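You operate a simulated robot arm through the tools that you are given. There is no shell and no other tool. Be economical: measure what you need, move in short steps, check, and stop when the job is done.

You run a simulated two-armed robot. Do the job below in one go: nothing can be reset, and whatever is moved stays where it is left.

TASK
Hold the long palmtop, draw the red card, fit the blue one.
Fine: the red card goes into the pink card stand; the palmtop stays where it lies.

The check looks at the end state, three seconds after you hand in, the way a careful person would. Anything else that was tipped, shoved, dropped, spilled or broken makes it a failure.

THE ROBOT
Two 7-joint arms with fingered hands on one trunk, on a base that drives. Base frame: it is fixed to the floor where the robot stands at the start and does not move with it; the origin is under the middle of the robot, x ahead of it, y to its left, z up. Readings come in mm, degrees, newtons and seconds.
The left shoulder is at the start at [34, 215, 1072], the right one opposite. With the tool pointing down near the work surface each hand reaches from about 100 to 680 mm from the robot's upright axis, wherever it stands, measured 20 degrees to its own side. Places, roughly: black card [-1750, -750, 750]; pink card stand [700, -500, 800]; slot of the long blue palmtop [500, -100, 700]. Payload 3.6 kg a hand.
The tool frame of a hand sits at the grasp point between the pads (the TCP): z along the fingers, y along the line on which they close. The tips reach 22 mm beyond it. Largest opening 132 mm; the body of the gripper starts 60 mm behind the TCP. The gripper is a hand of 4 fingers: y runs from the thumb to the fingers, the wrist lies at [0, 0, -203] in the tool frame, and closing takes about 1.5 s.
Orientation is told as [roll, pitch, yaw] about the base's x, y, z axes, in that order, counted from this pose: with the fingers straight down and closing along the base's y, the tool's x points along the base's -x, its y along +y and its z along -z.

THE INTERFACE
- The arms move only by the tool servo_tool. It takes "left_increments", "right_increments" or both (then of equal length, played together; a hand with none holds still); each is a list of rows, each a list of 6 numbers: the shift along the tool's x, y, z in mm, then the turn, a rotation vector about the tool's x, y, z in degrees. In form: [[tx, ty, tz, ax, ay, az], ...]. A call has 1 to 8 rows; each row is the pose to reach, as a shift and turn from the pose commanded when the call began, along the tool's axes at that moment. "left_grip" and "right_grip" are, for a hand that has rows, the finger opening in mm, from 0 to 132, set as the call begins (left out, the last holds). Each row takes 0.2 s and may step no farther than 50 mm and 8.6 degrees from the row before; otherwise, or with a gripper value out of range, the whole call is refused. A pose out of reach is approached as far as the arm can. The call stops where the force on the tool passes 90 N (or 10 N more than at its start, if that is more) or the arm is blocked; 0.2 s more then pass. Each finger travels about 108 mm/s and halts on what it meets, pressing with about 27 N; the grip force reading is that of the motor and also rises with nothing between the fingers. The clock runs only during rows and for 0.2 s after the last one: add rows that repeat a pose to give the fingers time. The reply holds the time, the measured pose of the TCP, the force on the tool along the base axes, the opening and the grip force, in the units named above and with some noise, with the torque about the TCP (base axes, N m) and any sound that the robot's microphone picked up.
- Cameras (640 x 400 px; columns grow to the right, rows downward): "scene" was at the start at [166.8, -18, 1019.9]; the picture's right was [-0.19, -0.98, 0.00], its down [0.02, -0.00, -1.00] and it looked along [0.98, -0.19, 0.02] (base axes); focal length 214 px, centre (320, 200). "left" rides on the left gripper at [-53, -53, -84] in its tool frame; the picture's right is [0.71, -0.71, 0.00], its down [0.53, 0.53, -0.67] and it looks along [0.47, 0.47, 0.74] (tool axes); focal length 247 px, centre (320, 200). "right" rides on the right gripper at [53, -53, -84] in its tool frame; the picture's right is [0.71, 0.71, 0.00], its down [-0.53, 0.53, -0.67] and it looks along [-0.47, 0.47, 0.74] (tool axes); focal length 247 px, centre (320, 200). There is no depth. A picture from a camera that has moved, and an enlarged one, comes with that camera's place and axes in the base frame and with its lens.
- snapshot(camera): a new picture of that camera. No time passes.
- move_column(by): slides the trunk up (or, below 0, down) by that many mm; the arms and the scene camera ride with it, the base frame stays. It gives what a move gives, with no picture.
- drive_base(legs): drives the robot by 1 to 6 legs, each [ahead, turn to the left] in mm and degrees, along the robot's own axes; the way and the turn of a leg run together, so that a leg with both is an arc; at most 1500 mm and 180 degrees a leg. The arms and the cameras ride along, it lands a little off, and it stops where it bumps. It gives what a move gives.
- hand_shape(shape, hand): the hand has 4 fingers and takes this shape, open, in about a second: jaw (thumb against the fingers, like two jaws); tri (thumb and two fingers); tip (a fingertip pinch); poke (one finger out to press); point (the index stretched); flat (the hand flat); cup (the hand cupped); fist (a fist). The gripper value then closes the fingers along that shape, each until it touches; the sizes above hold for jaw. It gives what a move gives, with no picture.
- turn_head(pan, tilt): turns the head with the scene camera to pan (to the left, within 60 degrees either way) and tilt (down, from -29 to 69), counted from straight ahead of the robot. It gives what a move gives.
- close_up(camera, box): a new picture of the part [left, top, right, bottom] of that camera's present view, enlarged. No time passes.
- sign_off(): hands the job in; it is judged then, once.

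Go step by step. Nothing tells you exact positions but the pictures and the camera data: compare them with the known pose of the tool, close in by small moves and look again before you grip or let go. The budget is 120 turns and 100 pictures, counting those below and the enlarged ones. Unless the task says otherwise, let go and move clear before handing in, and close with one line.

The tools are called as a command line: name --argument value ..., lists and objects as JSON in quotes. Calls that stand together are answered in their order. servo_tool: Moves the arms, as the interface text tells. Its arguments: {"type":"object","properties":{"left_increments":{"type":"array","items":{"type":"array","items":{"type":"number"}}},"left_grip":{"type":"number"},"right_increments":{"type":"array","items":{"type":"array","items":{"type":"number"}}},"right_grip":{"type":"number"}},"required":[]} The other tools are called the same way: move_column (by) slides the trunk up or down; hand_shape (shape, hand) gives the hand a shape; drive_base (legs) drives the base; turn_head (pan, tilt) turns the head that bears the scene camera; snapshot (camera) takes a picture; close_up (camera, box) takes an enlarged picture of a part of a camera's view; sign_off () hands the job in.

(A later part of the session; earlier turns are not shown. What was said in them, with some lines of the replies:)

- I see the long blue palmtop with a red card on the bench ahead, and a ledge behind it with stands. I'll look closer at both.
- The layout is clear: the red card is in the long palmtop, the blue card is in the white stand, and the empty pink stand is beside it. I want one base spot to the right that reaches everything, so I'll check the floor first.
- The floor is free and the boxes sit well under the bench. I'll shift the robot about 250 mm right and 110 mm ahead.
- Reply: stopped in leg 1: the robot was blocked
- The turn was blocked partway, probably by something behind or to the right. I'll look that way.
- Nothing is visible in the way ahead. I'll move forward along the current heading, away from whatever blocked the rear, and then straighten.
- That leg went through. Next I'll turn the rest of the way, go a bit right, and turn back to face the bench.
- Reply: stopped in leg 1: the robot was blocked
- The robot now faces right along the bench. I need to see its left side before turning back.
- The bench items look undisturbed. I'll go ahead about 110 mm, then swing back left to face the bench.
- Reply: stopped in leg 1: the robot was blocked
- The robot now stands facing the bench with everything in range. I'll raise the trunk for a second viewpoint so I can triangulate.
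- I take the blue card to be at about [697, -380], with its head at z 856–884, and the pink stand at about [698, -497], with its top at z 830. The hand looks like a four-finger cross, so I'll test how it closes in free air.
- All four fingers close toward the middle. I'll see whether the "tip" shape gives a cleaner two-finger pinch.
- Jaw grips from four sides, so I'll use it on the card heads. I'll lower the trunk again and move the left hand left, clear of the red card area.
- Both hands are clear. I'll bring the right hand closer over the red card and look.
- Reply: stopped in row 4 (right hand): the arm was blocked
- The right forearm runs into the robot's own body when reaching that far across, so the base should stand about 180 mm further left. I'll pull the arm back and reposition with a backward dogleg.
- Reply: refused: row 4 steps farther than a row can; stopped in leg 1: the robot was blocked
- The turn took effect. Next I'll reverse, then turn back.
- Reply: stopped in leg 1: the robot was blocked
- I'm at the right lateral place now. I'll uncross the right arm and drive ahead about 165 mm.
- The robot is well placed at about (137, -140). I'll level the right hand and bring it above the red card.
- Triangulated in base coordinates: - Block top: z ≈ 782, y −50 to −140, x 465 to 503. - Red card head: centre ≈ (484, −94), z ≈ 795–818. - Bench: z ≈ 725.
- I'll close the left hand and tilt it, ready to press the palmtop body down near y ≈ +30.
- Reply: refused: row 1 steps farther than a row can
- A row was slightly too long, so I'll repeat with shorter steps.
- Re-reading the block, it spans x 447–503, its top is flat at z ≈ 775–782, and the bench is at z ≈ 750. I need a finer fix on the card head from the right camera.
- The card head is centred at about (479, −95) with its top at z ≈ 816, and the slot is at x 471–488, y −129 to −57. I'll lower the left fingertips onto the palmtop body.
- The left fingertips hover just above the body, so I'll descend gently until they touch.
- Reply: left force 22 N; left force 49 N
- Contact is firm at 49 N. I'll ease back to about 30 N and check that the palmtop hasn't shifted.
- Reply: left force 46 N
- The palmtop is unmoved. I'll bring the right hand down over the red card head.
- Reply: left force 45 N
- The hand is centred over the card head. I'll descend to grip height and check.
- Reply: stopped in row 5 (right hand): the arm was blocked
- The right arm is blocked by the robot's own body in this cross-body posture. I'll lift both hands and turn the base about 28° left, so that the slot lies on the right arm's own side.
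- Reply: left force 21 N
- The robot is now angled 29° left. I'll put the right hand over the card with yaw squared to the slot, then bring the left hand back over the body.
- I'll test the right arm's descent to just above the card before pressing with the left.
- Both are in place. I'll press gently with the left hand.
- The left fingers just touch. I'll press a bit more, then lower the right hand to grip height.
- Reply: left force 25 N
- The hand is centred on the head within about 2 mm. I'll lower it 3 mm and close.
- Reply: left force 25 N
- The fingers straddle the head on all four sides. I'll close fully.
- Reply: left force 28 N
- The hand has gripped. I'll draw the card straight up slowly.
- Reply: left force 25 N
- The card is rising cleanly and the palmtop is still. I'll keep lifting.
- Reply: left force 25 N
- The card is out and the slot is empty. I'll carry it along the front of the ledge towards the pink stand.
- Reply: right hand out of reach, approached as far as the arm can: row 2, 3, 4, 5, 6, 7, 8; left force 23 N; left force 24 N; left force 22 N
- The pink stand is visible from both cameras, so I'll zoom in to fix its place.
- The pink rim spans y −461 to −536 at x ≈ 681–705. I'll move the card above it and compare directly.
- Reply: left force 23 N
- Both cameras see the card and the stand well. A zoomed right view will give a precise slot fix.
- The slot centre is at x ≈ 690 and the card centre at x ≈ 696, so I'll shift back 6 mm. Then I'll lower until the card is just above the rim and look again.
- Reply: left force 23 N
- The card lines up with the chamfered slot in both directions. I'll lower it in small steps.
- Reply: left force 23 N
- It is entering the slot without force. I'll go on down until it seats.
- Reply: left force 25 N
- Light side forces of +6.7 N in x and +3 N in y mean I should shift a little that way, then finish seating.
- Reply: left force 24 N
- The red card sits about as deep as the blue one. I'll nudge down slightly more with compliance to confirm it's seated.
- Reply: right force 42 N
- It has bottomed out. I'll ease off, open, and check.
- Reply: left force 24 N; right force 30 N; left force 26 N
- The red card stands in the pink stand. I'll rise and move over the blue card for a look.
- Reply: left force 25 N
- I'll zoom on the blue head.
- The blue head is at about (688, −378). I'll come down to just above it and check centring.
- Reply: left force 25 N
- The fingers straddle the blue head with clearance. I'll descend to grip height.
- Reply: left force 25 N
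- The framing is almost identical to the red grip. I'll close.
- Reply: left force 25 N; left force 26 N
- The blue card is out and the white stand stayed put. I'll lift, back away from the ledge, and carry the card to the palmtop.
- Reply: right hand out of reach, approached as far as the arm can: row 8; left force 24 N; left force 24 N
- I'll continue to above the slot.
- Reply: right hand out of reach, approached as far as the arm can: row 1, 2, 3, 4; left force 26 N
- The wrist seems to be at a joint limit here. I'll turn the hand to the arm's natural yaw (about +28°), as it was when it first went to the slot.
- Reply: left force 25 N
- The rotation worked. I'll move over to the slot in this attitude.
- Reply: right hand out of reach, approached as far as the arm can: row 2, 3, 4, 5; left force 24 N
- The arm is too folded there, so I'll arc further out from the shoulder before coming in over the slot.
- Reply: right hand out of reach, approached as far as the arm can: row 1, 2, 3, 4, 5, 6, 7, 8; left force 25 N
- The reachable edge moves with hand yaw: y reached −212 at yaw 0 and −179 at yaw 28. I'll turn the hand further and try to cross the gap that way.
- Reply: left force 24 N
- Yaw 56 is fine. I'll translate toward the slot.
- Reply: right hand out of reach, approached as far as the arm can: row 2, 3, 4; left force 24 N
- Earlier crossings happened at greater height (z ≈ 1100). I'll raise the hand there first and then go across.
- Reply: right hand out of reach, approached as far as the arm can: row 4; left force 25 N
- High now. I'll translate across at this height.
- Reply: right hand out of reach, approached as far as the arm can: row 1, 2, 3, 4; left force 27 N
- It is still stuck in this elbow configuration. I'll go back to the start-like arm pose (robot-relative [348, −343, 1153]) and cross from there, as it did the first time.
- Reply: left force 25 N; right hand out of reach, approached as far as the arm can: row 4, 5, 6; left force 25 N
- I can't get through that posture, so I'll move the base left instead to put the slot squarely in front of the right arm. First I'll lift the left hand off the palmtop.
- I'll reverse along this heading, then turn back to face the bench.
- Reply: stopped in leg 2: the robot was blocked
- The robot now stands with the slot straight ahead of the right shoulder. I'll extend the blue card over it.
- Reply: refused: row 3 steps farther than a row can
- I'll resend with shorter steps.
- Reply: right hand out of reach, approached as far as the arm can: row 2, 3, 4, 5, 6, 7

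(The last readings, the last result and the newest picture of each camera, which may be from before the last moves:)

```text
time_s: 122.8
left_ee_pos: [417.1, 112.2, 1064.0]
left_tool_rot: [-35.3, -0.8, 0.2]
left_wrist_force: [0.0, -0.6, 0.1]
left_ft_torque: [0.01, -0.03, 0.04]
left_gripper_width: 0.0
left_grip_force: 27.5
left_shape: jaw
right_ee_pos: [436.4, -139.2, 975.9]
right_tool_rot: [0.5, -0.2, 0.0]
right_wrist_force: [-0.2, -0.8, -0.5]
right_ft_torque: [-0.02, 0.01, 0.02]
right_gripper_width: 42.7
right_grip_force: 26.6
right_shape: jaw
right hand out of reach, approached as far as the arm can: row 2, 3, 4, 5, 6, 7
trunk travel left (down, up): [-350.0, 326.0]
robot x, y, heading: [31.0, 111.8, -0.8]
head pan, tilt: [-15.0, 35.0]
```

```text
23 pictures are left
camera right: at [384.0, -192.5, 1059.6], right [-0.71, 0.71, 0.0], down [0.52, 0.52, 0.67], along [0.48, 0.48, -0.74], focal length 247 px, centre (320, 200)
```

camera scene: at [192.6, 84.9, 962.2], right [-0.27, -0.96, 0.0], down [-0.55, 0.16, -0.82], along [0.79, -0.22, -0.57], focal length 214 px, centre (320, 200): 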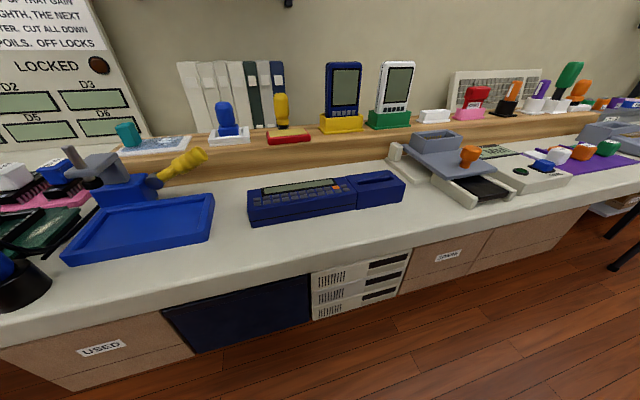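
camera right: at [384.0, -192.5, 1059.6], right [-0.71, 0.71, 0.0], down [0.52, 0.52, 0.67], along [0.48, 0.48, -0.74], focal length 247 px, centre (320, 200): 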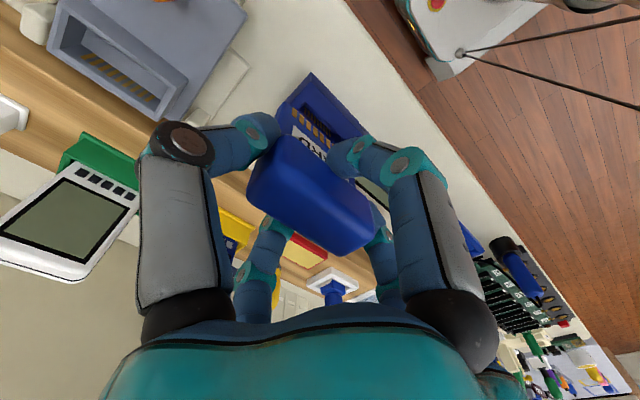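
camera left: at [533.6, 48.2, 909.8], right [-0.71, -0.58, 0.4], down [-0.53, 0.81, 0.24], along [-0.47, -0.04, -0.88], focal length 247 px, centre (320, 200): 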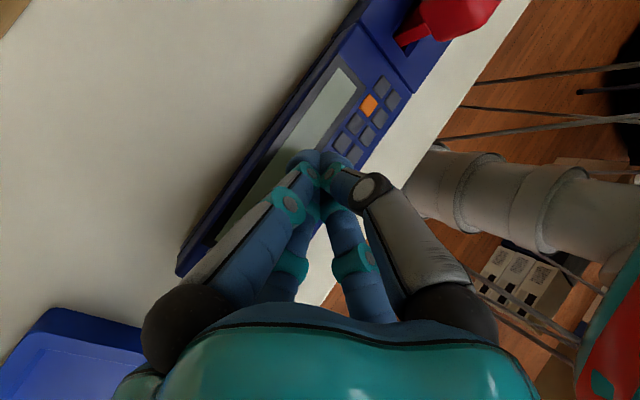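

The limit in this elbow posture looks angular: the target must lie more than about 32° to the right of the robot's axis. Driving ahead about 140 mm with a slight left turn achieves that and keeps the left hand usable. I'll pull the hand back a bit first and then drive.

servo_tool --right_increments '[[0, -20, -35, 0, 0, 0], [10, -40, -70, 0, 0, 0], [20, -60, -90, 0, 0, 0]]'

drive_base --legs '[[140, 4]]'

```text
time_s: 123.6
left_ee_pos: [417.0, 111.4, 1064.5]
left_tool_rot: [-35.3, -0.8, 0.2]
left_wrist_force: [-0.1, 0.7, -0.3]
left_ft_torque: [0.01, 0.03, 0.02]
left_gripper_width: 0.0
left_grip_force: 27.1
left_shape: jaw
right_ee_pos: [418.1, -199.5, 1064.2]
right_tool_rot: [0.4, -0.1, 0.0]
right_wrist_force: [0.2, 0.1, -0.6]
right_ft_torque: [-0.01, -0.05, 0.04]
right_gripper_width: 42.5
right_grip_force: 27.1
right_shape: jaw
trunk travel left (down, up): [-350.0, 326.0]
robot x, y, heading: [27.7, 111.5, -1.0]
head pan, tilt: [-15.0, 35.0]
```

```text
time_s: 124.9
left_ee_pos: [557.4, 142.2, 1063.6]
left_tool_rot: [-35.3, -0.5, 4.1]
left_wrist_force: [0.2, -0.2, 0.0]
left_ft_torque: [0.02, 0.03, -0.01]
left_gripper_width: 0.0
left_grip_force: 27.2
left_shape: jaw
right_ee_pos: [579.7, -170.0, 1061.5]
right_tool_rot: [0.3, 0.1, 3.9]
right_wrist_force: [0.3, -0.5, 0.4]
right_ft_torque: [-0.04, 0.05, 0.03]
right_gripper_width: 42.7
right_grip_force: 27.1
right_shape: jaw
trunk travel left (down, up): [-350.0, 326.0]
robot x, y, heading: [168.5, 109.4, 3.3]
head pan, tilt: [-15.0, 35.0]
```

Good geometry now. I'll move over the slot.

servo_tool --right_increments '[[24, 20, 20, 0.3, 0, 2], [48, 41, 40, 0.3, 0, 3.9], [72, 61, 60, 0.3, 0, 3.9], [96, 82, 81, 0.3, 0, 3.9], [96, 82, 81, 0.3, 0, 3.9]]'

snapshot --camera "right"

```text
time_s: 126.1
left_ee_pos: [555.6, 142.1, 1063.7]
left_tool_rot: [-35.3, -0.7, 4.1]
left_wrist_force: [-0.4, -0.2, -0.2]
left_ft_torque: [-0.01, -0.01, 0.01]
left_gripper_width: 0.0
left_grip_force: 27.4
left_shape: jaw
right_ee_pos: [477.2, -91.9, 981.8]
right_tool_rot: [0.0, 0.0, -0.2]
right_wrist_force: [-0.2, -0.5, 0.5]
right_ft_torque: [0.0, 0.02, -0.03]
right_gripper_width: 42.4
right_grip_force: 27.0
right_shape: jaw
trunk travel left (down, up): [-350.0, 326.0]
robot x, y, heading: [170.1, 111.1, 3.0]
head pan, tilt: [-15.0, 35.0]
```

```text
22 pictures are left
camera right: at [423.6, -146.2, 1067.0], right [-0.71, 0.71, 0.0], down [0.53, 0.53, 0.67], along [0.47, 0.47, -0.74], focal length 247 px, centre (320, 200)
```

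right: 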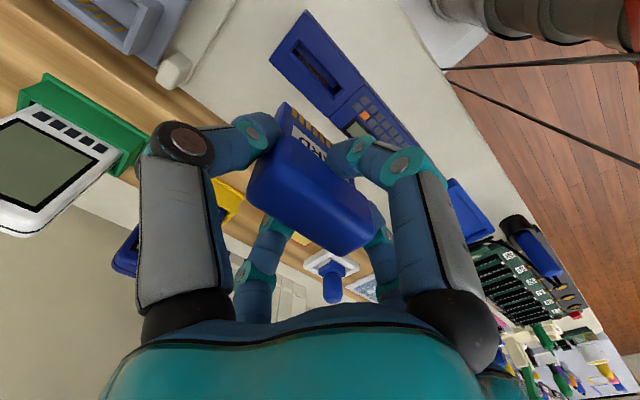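

The card is over the slot. I'll lower to just above the block to check reach.

servo_tool --right_increments '[[0, 0, 35, 0, 0, 0], [0, 0, 70, 0, 0, 0], [0, 0, 100, 0, 0, 0], [0, 0, 115, 0, 0, 0], [0, 0, 115, 0, 0, 0]]'

close_up --camera "right" --box '[230, 30, 390, 130]'

```text
time_s: 127.3
left_ee_pos: [556.4, 141.2, 1064.6]
left_tool_rot: [-35.2, -0.7, 4.1]
left_wrist_force: [-0.1, 0.2, -0.2]
left_ft_torque: [0.02, 0.02, -0.01]
left_gripper_width: 0.0
left_grip_force: 27.0
left_shape: jaw
right_ee_pos: [479.7, -100.1, 871.2]
right_tool_rot: [0.3, 0.2, 0.1]
right_wrist_force: [0.2, 0.3, -0.9]
right_ft_torque: [-0.01, 0.01, -0.01]
right_gripper_width: 42.4
right_grip_force: 26.7
right_shape: jaw
right hand out of reach, approached as far as the arm can: row 3, 4, 5
trunk travel left (down, up): [-350.0, 326.0]
robot x, y, heading: [165.6, 114.4, 3.1]
head pan, tilt: [-15.0, 35.0]
```

```text
4.00 times, centred on (310, 80) of right
camera zoom: at [427.1, -153.0, 955.7], right [-0.71, 0.71, 0.0], down [0.53, 0.53, 0.67], along [0.47, 0.48, -0.74], focal length 988 px, centre (360, 680)
```

zoom: 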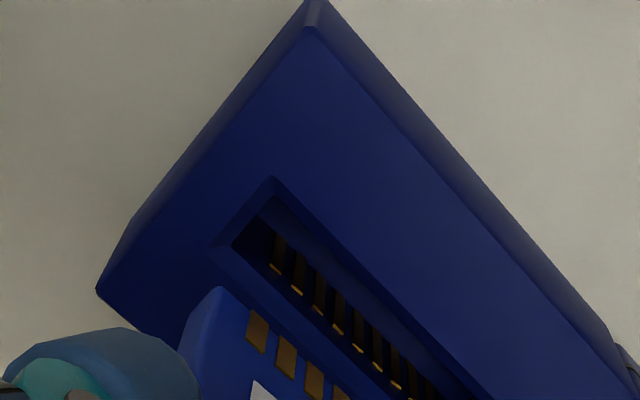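

I need a few more degrees of margin. I'll lift, turn the base 10° left, and come back.

servo_tool --right_increments '[[0, 0, -40, 0, 0, 0], [0, -5, -80, 0, 0, 0], [0, -10, -120, 0, 0, 0]]'

drive_base --legs '[[0, 10]]'

```text
time_s: 128.1
left_ee_pos: [556.2, 141.2, 1064.7]
left_tool_rot: [-35.3, -0.8, 4.1]
left_wrist_force: [-0.1, -0.4, -0.2]
left_ft_torque: [0.01, 0.0, 0.03]
left_gripper_width: 0.1
left_grip_force: 27.0
left_shape: jaw
right_ee_pos: [476.7, -109.6, 991.9]
right_tool_rot: [0.1, 0.0, -0.2]
right_wrist_force: [-0.9, 0.0, -0.6]
right_ft_torque: [-0.02, 0.0, -0.02]
right_gripper_width: 42.6
right_grip_force: 26.8
right_shape: jaw
trunk travel left (down, up): [-350.0, 326.0]
robot x, y, heading: [168.2, 111.9, 3.0]
head pan, tilt: [-15.0, 35.0]
```

```text
time_s: 129.2
left_ee_pos: [544.8, 207.8, 1064.9]
left_tool_rot: [-35.3, -0.7, 14.2]
left_wrist_force: [0.3, -0.2, -0.2]
left_ft_torque: [0.04, -0.01, 0.0]
left_gripper_width: 0.0
left_grip_force: 26.9
left_shape: jaw
right_ee_pos: [510.0, -53.3, 991.5]
right_tool_rot: [0.0, 0.0, 9.9]
right_wrist_force: [0.3, 0.2, -0.8]
right_ft_torque: [0.04, 0.0, -0.01]
right_gripper_width: 42.4
right_grip_force: 27.0
right_shape: jaw
trunk travel left (down, up): [-350.0, 326.0]
robot x, y, heading: [169.8, 107.4, 13.0]
head pan, tilt: [-15.0, 35.0]
```

Back over the slot, squared up and lower.

servo_tool --right_increments '[[19, -18, 10, 0, 0, 5], [38, -35, 20, 0, 0, 9.9], [38, -35, 55, 0, 0, 9.9], [38, -35, 90, 0, 0, 9.9], [38, -35, 115, 0, 0, 9.9], [38, -35, 115, 0, 0, 9.9]]'

close_up --camera "right" --box '[230, 30, 390, 130]'

```text
time_s: 130.6
left_ee_pos: [544.1, 208.0, 1064.0]
left_tool_rot: [-35.2, -0.8, 14.1]
left_wrist_force: [0.8, 0.2, 0.2]
left_ft_torque: [0.0, -0.01, 0.0]
left_gripper_width: 0.1
left_grip_force: 26.9
left_shape: jaw
right_ee_pos: [490.2, -102.7, 883.4]
right_tool_rot: [0.1, 0.2, 0.2]
right_wrist_force: [-0.3, -0.5, -0.7]
right_ft_torque: [0.01, 0.05, -0.02]
right_gripper_width: 42.3
right_grip_force: 27.3
right_shape: jaw
right hand out of reach, approached as far as the arm can: row 3, 4, 5, 6
trunk travel left (down, up): [-350.0, 326.0]
robot x, y, heading: [169.6, 103.0, 13.0]
head pan, tilt: [-15.0, 35.0]
```

```text
4.00 times, centred on (310, 80) of right
camera zoom: at [436.7, -156.6, 967.8], right [-0.71, 0.71, 0.0], down [0.53, 0.53, 0.67], along [0.47, 0.47, -0.74], focal length 988 px, centre (360, 680)
```

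zoom: 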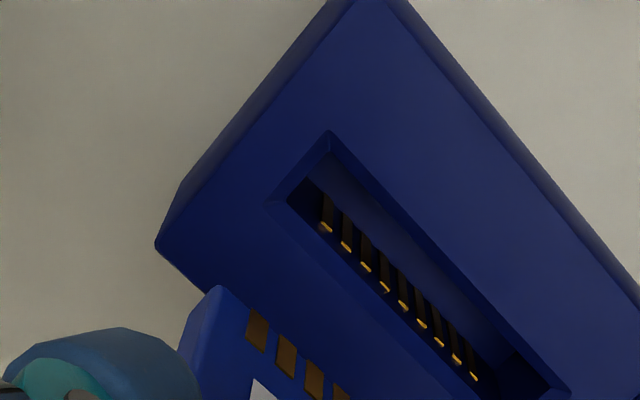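

Now the arm is too folded, so I need more distance. I'll lift, back the base about 180 mm and turn 7° left so the arm works more extended.

servo_tool --right_increments '[[0, 0, -40, 0, 0, 0], [0, 0, -80, 0, 0, 0], [0, 0, -115, 0, 0, 0]]'

drive_base --legs '[[-180, 0], [0, 7]]'

```text
time_s: 131.4
left_ee_pos: [543.4, 207.4, 1064.0]
left_tool_rot: [-35.3, -0.9, 14.1]
left_wrist_force: [0.1, 0.3, 0.3]
left_ft_torque: [0.02, -0.01, 0.0]
left_gripper_width: 0.1
left_grip_force: 27.2
left_shape: jaw
right_ee_pos: [488.5, -101.7, 999.9]
right_tool_rot: [0.0, 0.1, 0.0]
right_wrist_force: [-0.3, -0.1, -0.5]
right_ft_torque: [0.05, 0.01, -0.02]
right_gripper_width: 42.5
right_grip_force: 27.0
right_shape: jaw
trunk travel left (down, up): [-350.0, 326.0]
robot x, y, heading: [168.2, 104.3, 13.2]
head pan, tilt: [-15.0, 35.0]
```

```text
time_s: 133.5
left_ee_pos: [351.0, 210.4, 1063.8]
left_tool_rot: [-35.3, -0.7, 21.0]
left_wrist_force: [-0.1, 0.7, -1.1]
left_ft_torque: [0.01, 0.01, 0.01]
left_gripper_width: 0.0
left_grip_force: 26.8
left_shape: jaw
right_ee_pos: [333.1, -102.6, 998.2]
right_tool_rot: [0.0, 0.0, 6.8]
right_wrist_force: [0.4, -0.5, -0.4]
right_ft_torque: [-0.03, -0.04, 0.02]
right_gripper_width: 42.7
right_grip_force: 27.4
right_shape: jaw
trunk travel left (down, up): [-350.0, 326.0]
robot x, y, heading: [-6.2, 59.0, 20.3]
head pan, tilt: [-15.0, 35.0]
```

I'll extend to over the slot.

servo_tool --right_increments '[[-36, -2, 0, 0, 0, 3], [-73, -5, 0, 0, 0, 6.8], [-110, -7, 10, 0, 0, 6.8], [-146, -10, 20, 0, 0, 6.8], [-146, -10, 60, 0, 0, 6.8], [-146, -10, 98, 0, 0, 6.8], [-146, -10, 98, 0, 0, 6.8]]'

close_up --camera "right" --box '[230, 30, 390, 130]'

```text
time_s: 135.1
left_ee_pos: [349.4, 210.9, 1064.5]
left_tool_rot: [-35.3, -0.7, 20.9]
left_wrist_force: [-0.7, -1.0, 0.1]
left_ft_torque: [0.0, 0.02, -0.03]
left_gripper_width: 0.2
left_grip_force: 26.5
left_shape: jaw
right_ee_pos: [476.4, -97.4, 901.6]
right_tool_rot: [0.1, 0.0, 0.0]
right_wrist_force: [-0.2, -0.1, -0.2]
right_ft_torque: [-0.03, 0.0, 0.02]
right_gripper_width: 42.5
right_grip_force: 27.0
right_shape: jaw
trunk travel left (down, up): [-350.0, 326.0]
robot x, y, heading: [-8.5, 57.7, 19.9]
head pan, tilt: [-15.0, 35.0]
```

```text
4.00 times, centred on (310, 80) of right
camera zoom: at [422.8, -148.8, 985.7], right [-0.71, 0.71, 0.0], down [0.53, 0.53, 0.67], along [0.47, 0.47, -0.74], focal length 988 px, centre (360, 680)
```

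zoom: 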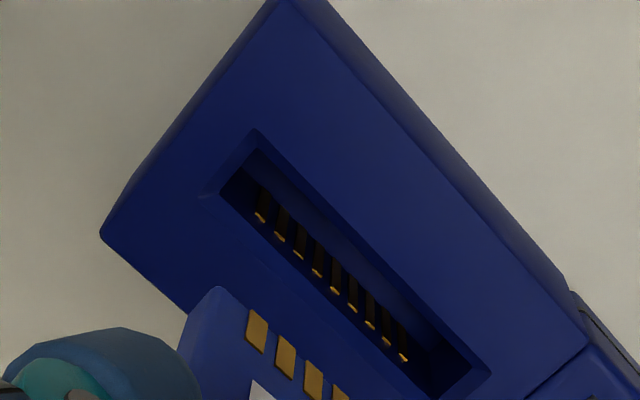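

The arm reaches the slot now. I'll bring the left hand back over the palmtop body to hold it.

servo_tool --left_increments '[[-12, -4, 40, 0, 0, 0], [-24, -8, 81, 0, 0, 0], [-36, -12, 121, 0, 0, 0], [-48, -16, 162, 0, 0, 0], [-60, -20, 202, 0, 0, 0], [-71, -24, 243, 0, 0, 0], [-71, -24, 243, 0, 0, 0]]'

snapshot --camera "scene"

```text
time_s: 136.7
left_ee_pos: [474.7, 86.1, 882.2]
left_tool_rot: [-35.4, -0.7, 21.0]
left_wrist_force: [0.2, 0.5, 0.2]
left_ft_torque: [-0.05, -0.02, 0.03]
left_gripper_width: 0.2
left_grip_force: 27.1
left_shape: jaw
right_ee_pos: [476.9, -96.2, 900.7]
right_tool_rot: [-0.1, 0.0, 0.1]
right_wrist_force: [0.5, 0.6, -0.3]
right_ft_torque: [-0.01, 0.0, 0.03]
right_gripper_width: 42.4
right_grip_force: 26.8
right_shape: jaw
trunk travel left (down, up): [-350.0, 326.0]
robot x, y, heading: [-6.3, 59.0, 19.9]
head pan, tilt: [-15.0, 35.0]
```

```text
18 pictures are left
camera scene: at [154.3, 90.2, 962.3], right [0.09, -1.0, 0.0], down [-0.57, -0.05, -0.82], along [0.82, 0.07, -0.57], focal length 214 px, centre (320, 200)
```

scene: 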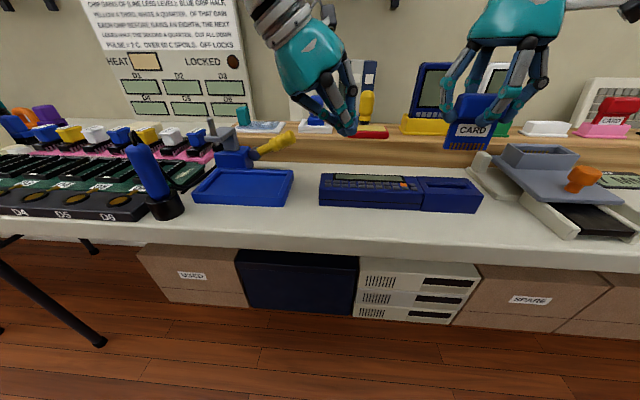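

I'll lower the left hand to contact and press lightly.

servo_tool --left_increments '[[0, 17, 24, 0, 0, 0], [0, 34, 48, 0, 0, 0], [0, 42, 59.5, 0, 0, 0], [0, 44, 62.5, 0, 0, 0], [0, 44, 62.5, 0, 0, 0]]'

servo_tool --left_increments '[[0, 1.2, 1.6, 0, 0, 0], [0, 2.3, 3.3, 0, 0, 0], [0, 3.5, 4.9, 0, 0, 0], [0, 3.5, 4.9, 0, 0, 0]]'

```text
time_s: 137.9
left_ee_pos: [476.6, 85.3, 806.3]
left_tool_rot: [-35.3, -0.6, 20.9]
left_wrist_force: [0.0, -0.7, 0.3]
left_ft_torque: [0.0, 0.05, -0.01]
left_gripper_width: 0.0
left_grip_force: 27.3
left_shape: jaw
right_ee_pos: [476.9, -95.7, 901.7]
right_tool_rot: [0.1, 0.0, 0.0]
right_wrist_force: [0.1, -0.3, -0.6]
right_ft_torque: [-0.03, 0.03, -0.02]
right_gripper_width: 42.6
right_grip_force: 26.7
right_shape: jaw
trunk travel left (down, up): [-350.0, 326.0]
robot x, y, heading: [-5.9, 56.6, 20.2]
head pan, tilt: [-15.0, 35.0]
```

```text
time_s: 138.9
left_ee_pos: [476.9, 85.9, 801.6]
left_tool_rot: [-35.5, -0.7, 20.9]
left_wrist_force: [0.4, 0.0, 6.3]
left_ft_torque: [-0.09, -0.03, -0.02]
left_gripper_width: 0.2
left_grip_force: 26.9
left_shape: jaw
right_ee_pos: [477.1, -95.2, 901.5]
right_tool_rot: [0.0, 0.1, 0.1]
right_wrist_force: [-0.5, -0.4, 0.1]
right_ft_torque: [0.0, 0.03, 0.0]
right_gripper_width: 42.4
right_grip_force: 26.9
right_shape: jaw
trunk travel left (down, up): [-350.0, 326.0]
robot x, y, heading: [-9.9, 54.2, 19.9]
head pan, tilt: [-15.0, 35.0]
```

I'll press a touch more with the left and lower the card to about 12 mm above the block.

servo_tool --left_increments '[[0, 1, 1.3, 0, 0, 0], [0, 1.8, 2.5, 0, 0, 0], [0, 1.8, 2.5, 0, 0, 0]]'

servo_tool --right_increments '[[0, 0, 15, 0, 0, 0], [0, 0, 30, 0, 0, 0], [0, 0, 42, 0, 0, 0], [0, 0, 42, 0, 0, 0]]'

close_up --camera "right" --box '[230, 30, 390, 130]'

close_up --camera "scene" --box '[380, 120, 540, 220]'

```text
time_s: 139.7
left_ee_pos: [476.0, 86.6, 799.4]
left_tool_rot: [-35.8, -1.0, 20.9]
left_wrist_force: [-0.2, 3.9, 28.2]
left_ft_torque: [-0.21, 0.01, 0.0]
left_gripper_width: 0.0
left_grip_force: 27.1
left_shape: jaw
right_ee_pos: [475.5, -95.8, 902.9]
right_tool_rot: [0.0, 0.0, 0.1]
right_wrist_force: [0.6, 0.2, -0.3]
right_ft_torque: [0.01, 0.0, -0.02]
right_gripper_width: 42.7
right_grip_force: 26.6
right_shape: jaw
trunk travel left (down, up): [-350.0, 326.0]
robot x, y, heading: [-6.9, 55.0, 20.0]
head pan, tilt: [-15.0, 35.0]
```

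```text
time_s: 140.7
left_ee_pos: [478.2, 87.2, 799.8]
left_tool_rot: [-35.7, -0.8, 21.0]
left_wrist_force: [-0.3, 6.3, 30.1]
left_ft_torque: [-0.25, -0.04, 0.04]
left_gripper_width: 0.0
left_grip_force: 26.7
left_shape: jaw
right_ee_pos: [477.4, -92.9, 859.7]
right_tool_rot: [0.0, -0.3, 0.0]
right_wrist_force: [0.4, -0.7, -0.3]
right_ft_torque: [0.07, 0.01, 0.03]
right_gripper_width: 42.1
right_grip_force: 27.3
right_shape: jaw
trunk travel left (down, up): [-350.0, 326.0]
robot x, y, heading: [-8.1, 60.6, 20.1]
head pan, tilt: [-15.0, 35.0]
```

```text
4.00 times, centred on (310, 80) of right
camera zoom: at [423.6, -147.3, 944.0], right [-0.71, 0.71, 0.0], down [0.52, 0.53, 0.67], along [0.47, 0.47, -0.74], focal length 988 px, centre (360, 680)
```

zoom: 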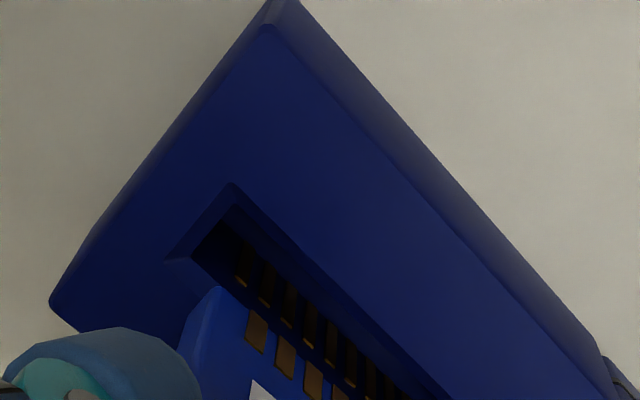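

```text
4.00 times, centred on (460, 170) of scene
camera zoom: at [152.5, 90.5, 962.7], right [0.09, -1.0, 0.0], down [-0.57, -0.05, -0.82], along [0.82, 0.07, -0.57], focal length 858 px, centre (-240, 320)
```

zoom: 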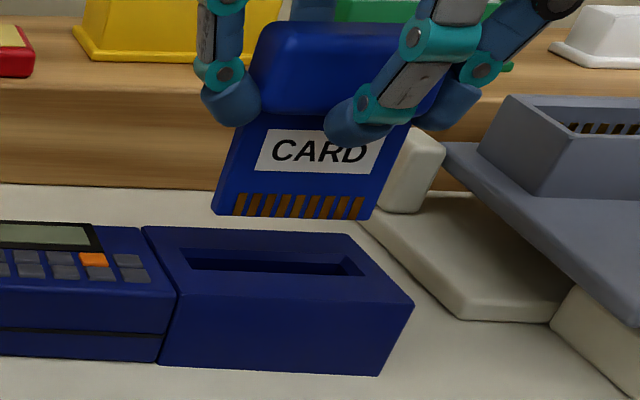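

Card and slot line up within about 1.5 mm. I'll shift 1 mm toward the robot and lower into the chamfer.

servo_tool --right_increments '[[1, 0, 0, 0, 0.3, 0], [1, 0, 6, 0, 0.3, 0], [1, 0, 12, 0, 0.3, 0], [1, 0, 18, 0, 0.3, 0], [1, 0, 22, 0, 0.3, 0]]'

close_up --camera "right" --box '[230, 30, 390, 130]'

```text
time_s: 141.9
left_ee_pos: [477.7, 86.6, 799.3]
left_tool_rot: [-35.6, -1.0, 21.0]
left_wrist_force: [-0.4, 6.3, 29.7]
left_ft_torque: [-0.19, 0.02, 0.04]
left_gripper_width: 0.3
left_grip_force: 27.7
left_shape: jaw
right_ee_pos: [476.6, -96.4, 840.1]
right_tool_rot: [0.0, 0.1, 0.0]
right_wrist_force: [0.2, -0.3, 0.8]
right_ft_torque: [0.03, 0.01, 0.02]
right_gripper_width: 42.4
right_grip_force: 27.2
right_shape: jaw
trunk travel left (down, up): [-350.0, 326.0]
robot x, y, heading: [-8.2, 55.5, 20.1]
head pan, tilt: [-15.0, 35.0]
```

```text
4.00 times, centred on (310, 80) of right
camera zoom: at [422.7, -149.1, 924.6], right [-0.71, 0.71, 0.0], down [0.53, 0.53, 0.67], along [0.47, 0.47, -0.74], focal length 988 px, centre (360, 680)
```

zoom: 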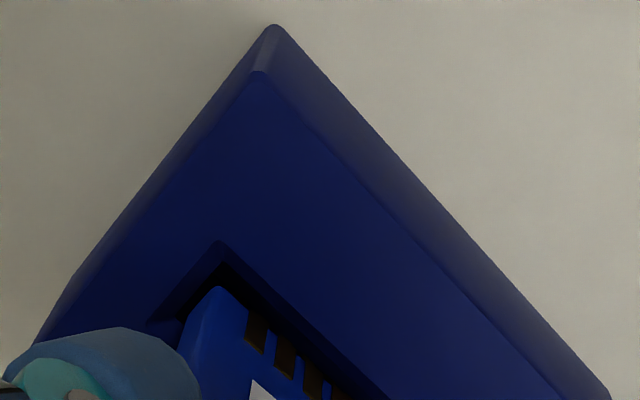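

It's entering freely. I'll go on down.

servo_tool --right_increments '[[0, 0, 4, 0, 0, 0], [0, 0, 8, 0, 0, 0], [0, 0, 12, 0, 0, 0], [0, 0, 16, 0, 0, 0]]'

close_up --camera "scene" --box '[380, 120, 540, 220]'

```text
time_s: 142.9
left_ee_pos: [475.8, 87.1, 800.8]
left_tool_rot: [-35.7, -0.8, 20.8]
left_wrist_force: [5.6, -0.6, 22.3]
left_ft_torque: [-0.29, -0.19, 0.12]
left_gripper_width: 0.1
left_grip_force: 27.5
left_shape: jaw
right_ee_pos: [473.4, -99.1, 831.5]
right_tool_rot: [0.5, -0.3, 0.1]
right_wrist_force: [1.5, 14.1, 23.4]
right_ft_torque: [0.26, -0.1, 0.02]
right_gripper_width: 42.9
right_grip_force: 27.5
right_shape: jaw
right hand out of reach, approached as far as the arm can: row 2, 3, 4
trunk travel left (down, up): [-350.0, 326.0]
robot x, y, heading: [-7.2, 56.7, 20.1]
head pan, tilt: [-15.0, 35.0]
```

```text
4.00 times, centred on (460, 170) of scene
camera zoom: at [152.2, 91.5, 962.9], right [0.09, -1.0, 0.0], down [-0.57, -0.05, -0.82], along [0.82, 0.07, -0.57], focal length 858 px, centre (-240, 320)
```

zoom: 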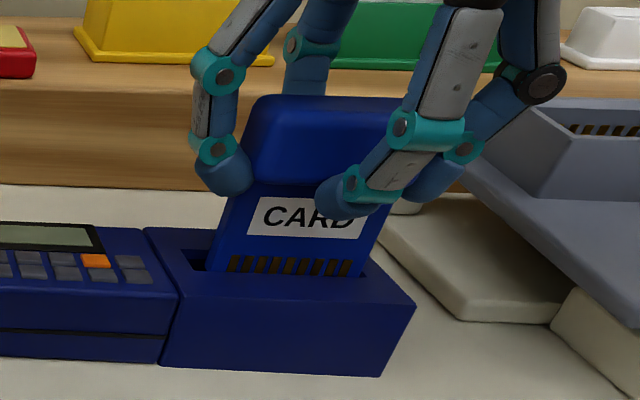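

The arm ran out of downward reach before seating, with only light contact. I'll lift both hands, lower the trunk 70 mm, and redo the insertion with more range.

servo_tool --right_increments '[[-3, 3, -12, 0.5, 0.3, 0], [-4, 4, -40, 0.5, 0.3, 0], [-4, 4, -80, 0.5, 0.3, 0], [-4, 4, -80, 0.5, 0.3, 0]]'

servo_tool --left_increments '[[0, -20, -29, 0, 0, 0], [0, -40, -58, 0, 0, 0], [0, -58, -82, 0, 0, 0]]'

move_column --by -70

```text
time_s: 143.9
left_ee_pos: [475.4, 86.3, 800.5]
left_tool_rot: [-35.6, -0.8, 20.9]
left_wrist_force: [-2.2, 1.1, 29.0]
left_ft_torque: [-0.34, 0.05, -0.02]
left_gripper_width: 0.0
left_grip_force: 27.3
left_shape: jaw
right_ee_pos: [475.5, -97.9, 908.0]
right_tool_rot: [-0.5, 0.5, -0.1]
right_wrist_force: [0.0, -0.1, -0.1]
right_ft_torque: [-0.05, -0.01, 0.03]
right_gripper_width: 42.9
right_grip_force: 27.3
right_shape: jaw
trunk travel left (down, up): [-350.0, 326.0]
robot x, y, heading: [-11.6, 62.1, 20.0]
head pan, tilt: [-15.0, 35.0]
```

```text
time_s: 144.7
left_ee_pos: [476.2, 88.0, 898.6]
left_tool_rot: [-35.3, -0.6, 20.9]
left_wrist_force: [0.7, -0.1, -0.3]
left_ft_torque: [0.01, -0.03, -0.03]
left_gripper_width: 0.0
left_grip_force: 26.7
left_shape: jaw
right_ee_pos: [477.6, -97.2, 906.9]
right_tool_rot: [-0.4, 0.5, 0.0]
right_wrist_force: [0.8, 0.3, -0.2]
right_ft_torque: [0.02, 0.0, -0.02]
right_gripper_width: 43.2
right_grip_force: 27.5
right_shape: jaw
trunk travel left (down, up): [-350.0, 326.0]
robot x, y, heading: [-7.4, 64.8, 20.0]
head pan, tilt: [-15.0, 35.0]
```

```text
time_s: 145.8
left_ee_pos: [475.0, 85.8, 827.3]
left_tool_rot: [-35.2, -0.7, 21.0]
left_wrist_force: [-0.9, -0.6, 0.2]
left_ft_torque: [-0.01, -0.03, -0.02]
left_gripper_width: 0.3
left_grip_force: 27.3
left_shape: jaw
right_ee_pos: [479.0, -99.7, 839.0]
right_tool_rot: [-0.5, 0.7, -0.1]
right_wrist_force: [-0.4, 0.2, -1.0]
right_ft_torque: [-0.01, 0.03, 0.02]
right_gripper_width: 42.9
right_grip_force: 27.2
right_shape: jaw
trunk travel left (down, up): [-280.0, 396.0]
robot x, y, heading: [-8.0, 59.5, 19.9]
head pan, tilt: [-15.0, 35.0]
```

I'll raise the card a little and re-check palmtop and alignment.

servo_tool --right_increments '[[0, 0, -10, -0.4, -0.6, 0], [0, 0, -18, -0.4, -0.6, 0], [0, 0, -18, -0.4, -0.6, 0]]'

close_up --camera "right" --box '[230, 30, 390, 130]'

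close_up --camera "scene" --box '[300, 80, 540, 230]'

```text
time_s: 146.6
left_ee_pos: [476.0, 86.9, 826.1]
left_tool_rot: [-35.3, -0.7, 20.9]
left_wrist_force: [0.8, -0.1, 0.0]
left_ft_torque: [0.01, 0.01, 0.04]
left_gripper_width: 0.0
left_grip_force: 27.3
left_shape: jaw
right_ee_pos: [478.6, -98.6, 856.5]
right_tool_rot: [-0.1, 0.0, 0.0]
right_wrist_force: [0.3, 0.3, -0.4]
right_ft_torque: [0.0, -0.01, -0.03]
right_gripper_width: 43.0
right_grip_force: 26.6
right_shape: jaw
trunk travel left (down, up): [-280.0, 396.0]
robot x, y, heading: [-11.2, 52.9, 20.1]
head pan, tilt: [-15.0, 35.0]
```

```text
4.00 times, centred on (310, 80) of right
camera zoom: at [425.4, -151.9, 940.7], right [-0.71, 0.71, 0.0], down [0.53, 0.53, 0.67], along [0.47, 0.47, -0.74], focal length 988 px, centre (360, 680)
```

zoom: 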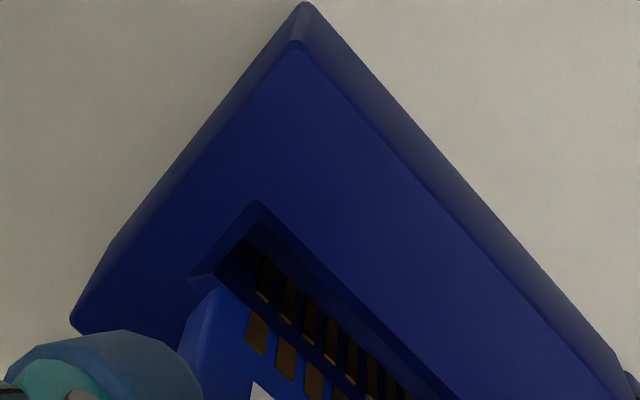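

```text
2.67 times, centred on (420, 155) of scene
camera zoom: at [155.7, 90.7, 889.3], right [0.09, -1.0, 0.0], down [-0.57, -0.05, -0.82], along [0.82, 0.07, -0.57], focal length 572 px, centre (53, 320)
```

zoom: 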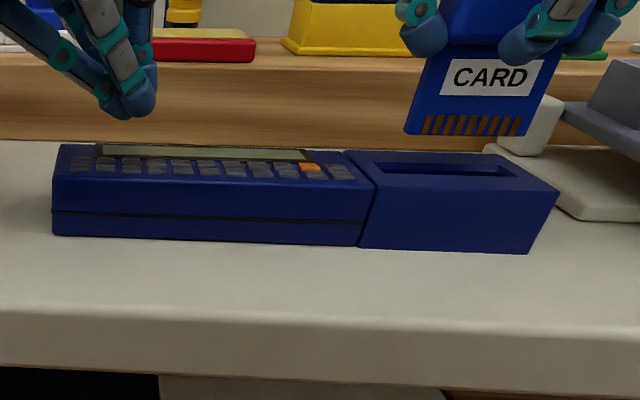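

The palmtop has not moved. The card needs about −3 mm in x and +4 mm in y. I'll correct that and press the left hand down again.

servo_tool --right_increments '[[2.8, 4, 0, 0, 0, 0], [2.8, 4, 0, 0, 0, 0]]'

servo_tool --left_increments '[[0, 7, 10, 0, 0, 0], [0, 12.5, 17.6, 0, 0, 0], [0, 14.5, 20.5, 0, 0, 0], [0, 16, 22.5, 0, 0, 0], [0, 16, 22.5, 0, 0, 0]]'

close_up --camera "right" --box '[230, 30, 390, 130]'

```text
time_s: 147.2
left_ee_pos: [475.8, 86.4, 825.9]
left_tool_rot: [-35.3, -0.7, 21.0]
left_wrist_force: [-0.1, -0.4, 0.2]
left_ft_torque: [-0.02, 0.01, -0.01]
left_gripper_width: 0.0
left_grip_force: 27.2
left_shape: jaw
right_ee_pos: [475.4, -94.7, 856.5]
right_tool_rot: [-0.1, 0.1, 0.0]
right_wrist_force: [-1.1, -0.8, -0.7]
right_ft_torque: [0.01, -0.03, 0.01]
right_gripper_width: 43.1
right_grip_force: 27.0
right_shape: jaw
trunk travel left (down, up): [-280.0, 396.0]
robot x, y, heading: [-10.8, 54.6, 19.9]
head pan, tilt: [-15.0, 35.0]
```

```text
time_s: 148.4
left_ee_pos: [477.5, 86.6, 799.6]
left_tool_rot: [-35.5, -0.8, 20.9]
left_wrist_force: [-1.4, 2.4, 11.1]
left_ft_torque: [-0.01, 0.03, 0.02]
left_gripper_width: 0.0
left_grip_force: 27.1
left_shape: jaw
right_ee_pos: [475.3, -95.3, 856.6]
right_tool_rot: [-0.1, -0.1, 0.1]
right_wrist_force: [-0.5, -0.9, 0.1]
right_ft_torque: [-0.03, -0.01, 0.02]
right_gripper_width: 42.7
right_grip_force: 27.1
right_shape: jaw
trunk travel left (down, up): [-280.0, 396.0]
robot x, y, heading: [-4.4, 57.2, 19.7]
head pan, tilt: [-15.0, 35.0]
```

```text
4.00 times, centred on (310, 80) of right
camera zoom: at [422.1, -148.0, 941.7], right [-0.71, 0.71, 0.0], down [0.53, 0.53, 0.67], along [0.47, 0.47, -0.74], focal length 988 px, centre (360, 680)
```

zoom: 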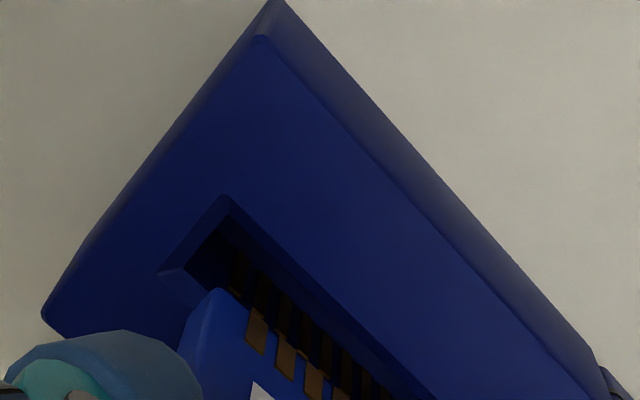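

Alignment is good. I'll lower into the slot with the left hand pressing a bit more.

servo_tool --right_increments '[[0, 0, 6, 0, 0, 0], [0, 0, 12, 0, 0, 0], [0, 0, 18, 0, 0, 0], [0, 0, 24, 0, 0, 0], [0, 0, 28, 0, 0, 0]]' --left_increments '[[0, 0.6, 0.8, 0, 0, 0], [0, 0.9, 1.3, 0, 0, 0], [0, 0.9, 1.3, 0, 0, 0], [0, 0.9, 1.3, 0, 0, 0], [0, 0.9, 1.3, 0, 0, 0]]'

```text
time_s: 149.6
left_ee_pos: [475.7, 87.3, 800.1]
left_tool_rot: [-35.6, -0.7, 21.0]
left_wrist_force: [4.9, 3.3, 22.4]
left_ft_torque: [-0.24, -0.16, 0.11]
left_gripper_width: 0.0
left_grip_force: 27.1
left_shape: jaw
right_ee_pos: [475.3, -94.4, 828.4]
right_tool_rot: [-0.2, 0.0, 0.0]
right_wrist_force: [0.7, -0.1, -0.1]
right_ft_torque: [0.04, -0.01, 0.0]
right_gripper_width: 42.8
right_grip_force: 27.6
right_shape: jaw
trunk travel left (down, up): [-280.0, 396.0]
robot x, y, heading: [-11.6, 58.2, 19.6]
head pan, tilt: [-15.0, 35.0]
```

It slides in without resistance. I'll continue to full depth.

servo_tool --right_increments '[[0, 0, 4, 0, 0, 0], [0, 0, 8, 0, 0, 0], [0, 0, 12, 0, 0, 0], [0, 0, 15, 0, 0, 0]]'

close_up --camera "scene" --box '[300, 80, 540, 230]'

```text
time_s: 150.6
left_ee_pos: [475.1, 87.0, 799.9]
left_tool_rot: [-35.7, -0.8, 20.8]
left_wrist_force: [4.1, 4.9, 23.6]
left_ft_torque: [-0.17, -0.12, 0.03]
left_gripper_width: 0.3
left_grip_force: 27.3
left_shape: jaw
right_ee_pos: [475.1, -94.9, 815.2]
right_tool_rot: [-0.1, -0.2, 0.0]
right_wrist_force: [0.5, -1.7, 4.4]
right_ft_torque: [-0.07, 0.01, 0.02]
right_gripper_width: 42.8
right_grip_force: 27.2
right_shape: jaw
trunk travel left (down, up): [-280.0, 396.0]
robot x, y, heading: [-7.3, 57.8, 19.9]
head pan, tilt: [-15.0, 35.0]
```

```text
2.67 times, centred on (420, 155) of scene
camera zoom: at [154.4, 90.8, 889.7], right [0.09, -1.0, 0.0], down [-0.57, -0.05, -0.82], along [0.82, 0.07, -0.57], focal length 572 px, centre (53, 320)
```

zoom: 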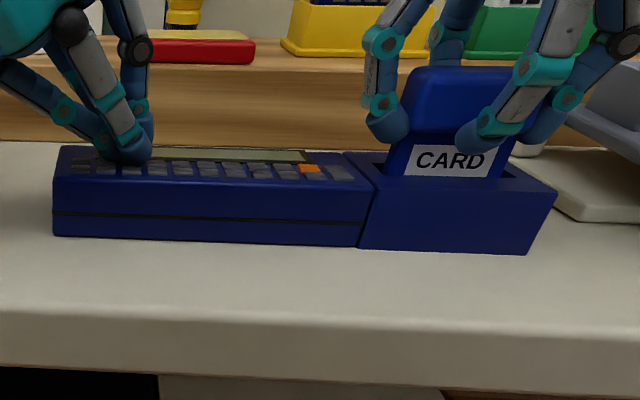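

Nearly home. I'll push the last few millimetres until it bottoms.

servo_tool --right_increments '[[0, 0, 2, 0, 0, 0], [0, 0, 4, 0, 0, 0], [0, 0, 6, 0, 0, 0], [0, 0, 6, 0, 0, 0]]'

```text
time_s: 151.6
left_ee_pos: [475.6, 86.3, 800.3]
left_tool_rot: [-35.5, -0.8, 20.8]
left_wrist_force: [2.3, 4.6, 24.0]
left_ft_torque: [-0.2, -0.1, 0.03]
left_gripper_width: 0.0
left_grip_force: 27.3
left_shape: jaw
right_ee_pos: [474.7, -95.6, 808.9]
right_tool_rot: [-0.2, -0.1, -0.1]
right_wrist_force: [5.5, -2.8, 7.5]
right_ft_torque: [0.0, -0.13, -0.07]
right_gripper_width: 43.2
right_grip_force: 27.3
right_shape: jaw
trunk travel left (down, up): [-280.0, 396.0]
robot x, y, heading: [-6.3, 55.9, 19.9]
head pan, tilt: [-15.0, 35.0]
```

servo_tool --right_increments '[[-1, -0.5, 1.5, 0, 0, 0], [-1, -0.5, 3, 0, 0, 0], [-1, -0.5, 4.5, 0, 0, 0], [-1, -0.5, 4.5, 0, 0, 0]]'

close_up --camera "scene" --box '[300, 80, 540, 230]'

```text
time_s: 152.6
left_ee_pos: [475.5, 86.8, 800.6]
left_tool_rot: [-35.5, -0.8, 20.9]
left_wrist_force: [7.3, 1.5, 19.0]
left_ft_torque: [-0.24, -0.12, 0.08]
left_gripper_width: 0.0
left_grip_force: 27.4
left_shape: jaw
right_ee_pos: [476.2, -95.9, 806.0]
right_tool_rot: [0.0, -0.2, 0.0]
right_wrist_force: [-1.0, -4.8, 29.1]
right_ft_torque: [-0.12, -0.02, -0.05]
right_gripper_width: 43.4
right_grip_force: 26.3
right_shape: jaw
trunk travel left (down, up): [-280.0, 396.0]
robot x, y, heading: [-7.8, 54.5, 20.0]
head pan, tilt: [-15.0, 35.0]
```

```text
2.67 times, centred on (420, 155) of scene
camera zoom: at [153.4, 90.7, 890.1], right [0.09, -1.0, 0.0], down [-0.57, -0.05, -0.82], along [0.82, 0.07, -0.57], focal length 572 px, centre (53, 320)
```

zoom: 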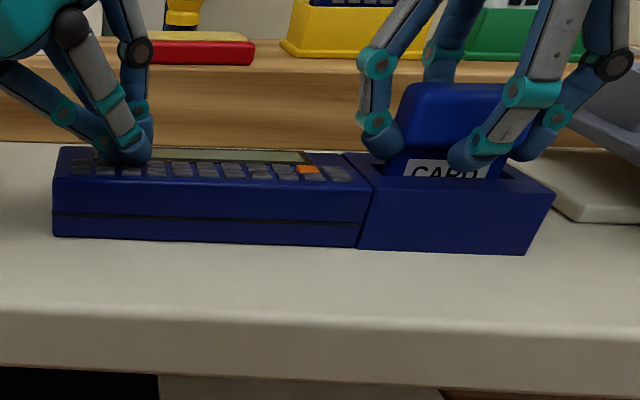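

The card has bottomed at the same depth the red one had. I'll ease off, open and lift the right hand.

servo_tool --right_increments '[[0, 0.3, -2, 0, 0, 0], [0, 0.3, -2, 0, 0, 0]]'

servo_tool --right_increments '[[0, 0, 0, 0, 0, 0], [0, 0, 0, 0, 0, 0], [0, 0, 0, 0, 0, 0], [0, 0, 0, 0, 0, 0], [0, 0, -15, 0, 0, 0], [0, 0, -50, 0, 0, 0], [0, 0, -95, 0, 0, 0], [0, 0, -140, 0, 0, 0]]' --right_grip 105

close_up --camera "scene" --box '[300, 80, 540, 230]'

```text
time_s: 153.2
left_ee_pos: [475.6, 86.1, 800.6]
left_tool_rot: [-35.7, -0.8, 21.0]
left_wrist_force: [1.2, 2.6, 22.5]
left_ft_torque: [-0.17, -0.07, 0.08]
left_gripper_width: 0.3
left_grip_force: 26.4
left_shape: jaw
right_ee_pos: [476.5, -97.2, 805.7]
right_tool_rot: [-0.1, -0.1, 0.0]
right_wrist_force: [2.3, -4.0, 18.1]
right_ft_torque: [-0.04, -0.11, -0.03]
right_gripper_width: 43.0
right_grip_force: 26.7
right_shape: jaw
trunk travel left (down, up): [-280.0, 396.0]
robot x, y, heading: [-5.0, 57.3, 20.2]
head pan, tilt: [-15.0, 35.0]
```

```text
time_s: 155.0
left_ee_pos: [474.7, 85.8, 800.3]
left_tool_rot: [-35.6, -0.8, 21.0]
left_wrist_force: [-4.1, 2.9, 25.6]
left_ft_torque: [-0.25, 0.1, -0.04]
left_gripper_width: 0.0
left_grip_force: 26.7
left_shape: jaw
right_ee_pos: [474.9, -94.3, 946.5]
right_tool_rot: [-0.1, -0.1, 0.0]
right_wrist_force: [0.6, -0.2, -0.5]
right_ft_torque: [0.02, 0.01, -0.03]
right_gripper_width: 104.8
right_grip_force: 0.1
right_shape: jaw
trunk travel left (down, up): [-280.0, 396.0]
robot x, y, heading: [-7.9, 58.5, 20.0]
head pan, tilt: [-15.0, 35.0]
```

```text
2.67 times, centred on (420, 155) of scene
camera zoom: at [153.9, 90.7, 889.8], right [0.09, -1.0, 0.0], down [-0.57, -0.05, -0.82], along [0.82, 0.07, -0.57], focal length 572 px, centre (53, 320)
```

zoom: 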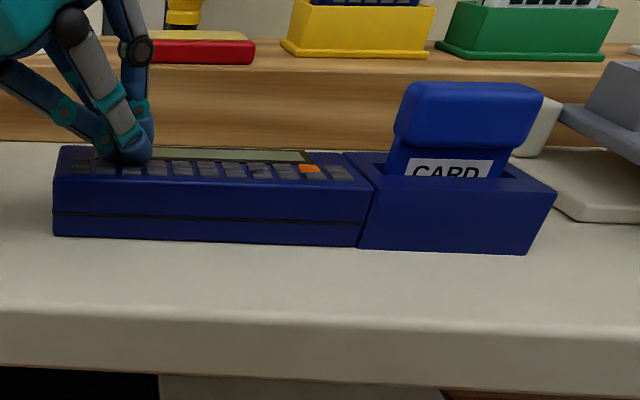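

The blue card is seated in the palmtop. I'll lift the left hand clear and inspect everything once more.

servo_tool --left_increments '[[0, -20, -29, 0, 0, 0], [0, -46, -66, 0, 0, 0], [0, -72, -103, 0, 0, 0], [0, -98, -140, 0, 0, 0], [0, -124, -177, 0, 0, 0]]'

turn_head --pan -35 --tilt 28

snapshot --camera "scene"

close_up --camera "scene" --box '[240, 100, 480, 250]'

```text
time_s: 156.2
left_ee_pos: [474.0, 88.6, 1015.2]
left_tool_rot: [-35.3, -0.7, 20.9]
left_wrist_force: [0.0, -0.5, -0.3]
left_ft_torque: [-0.04, 0.02, 0.01]
left_gripper_width: 0.0
left_grip_force: 26.6
left_shape: jaw
right_ee_pos: [475.5, -95.3, 945.1]
right_tool_rot: [0.0, 0.0, 0.0]
right_wrist_force: [0.7, -0.5, -0.7]
right_ft_torque: [0.04, -0.01, -0.03]
right_gripper_width: 104.8
right_grip_force: 0.0
right_shape: jaw
trunk travel left (down, up): [-280.0, 396.0]
robot x, y, heading: [-10.4, 55.2, 20.1]
head pan, tilt: [-15.0, 35.0]
```

```text
time_s: 157.0
left_ee_pos: [474.7, 88.7, 1013.2]
left_tool_rot: [-35.2, -0.7, 20.9]
left_wrist_force: [0.4, 0.8, 0.2]
left_ft_torque: [-0.01, -0.01, -0.02]
left_gripper_width: 0.1
left_grip_force: 26.8
left_shape: jaw
right_ee_pos: [476.2, -94.9, 944.5]
right_tool_rot: [-0.1, 0.0, 0.1]
right_wrist_force: [0.7, 0.7, -0.4]
right_ft_torque: [-0.04, 0.02, 0.02]
right_gripper_width: 104.7
right_grip_force: 0.0
right_shape: jaw
trunk travel left (down, up): [-280.0, 396.0]
robot x, y, heading: [-9.1, 63.1, 20.1]
head pan, tilt: [-35.0, 28.0]
```

```text
7 pictures are left
camera scene: at [156.0, 59.5, 900.3], right [-0.26, -0.97, 0.0], down [-0.45, 0.12, -0.88], along [0.85, -0.23, -0.47], focal length 214 px, centre (320, 200)
```

scene: 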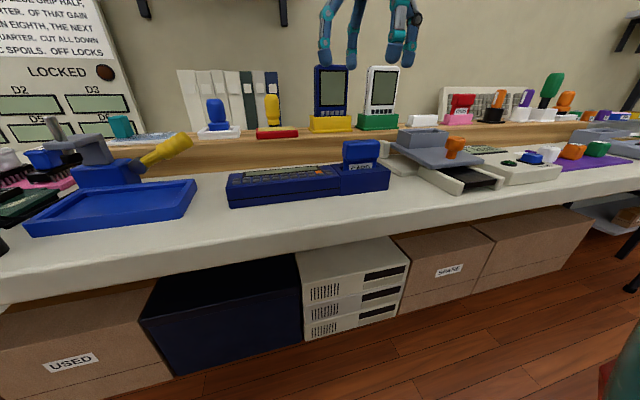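

```text
2.67 times, centred on (360, 175) of scene
camera zoom: at [156.0, 59.5, 900.3], right [-0.26, -0.97, 0.0], down [-0.45, 0.12, -0.88], along [0.85, -0.23, -0.47], focal length 572 px, centre (213, 267)
```

zoom: 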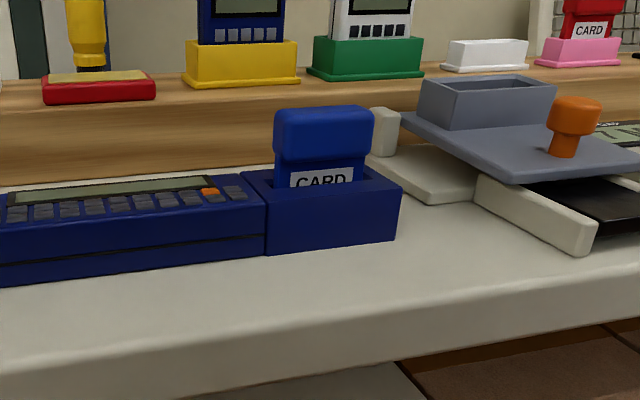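

Everything stands as it should: blue card in the palmtop, red card in the pink stand, and both hands clear. I'll hand in.

sign_off

```text
The job is handed in.
```

The blue card is fitted in the long palmtop and the red card stands in the pink stand; the palmtop is where it lay, nothing else looks disturbed in the last pictures, and both hands are clear.
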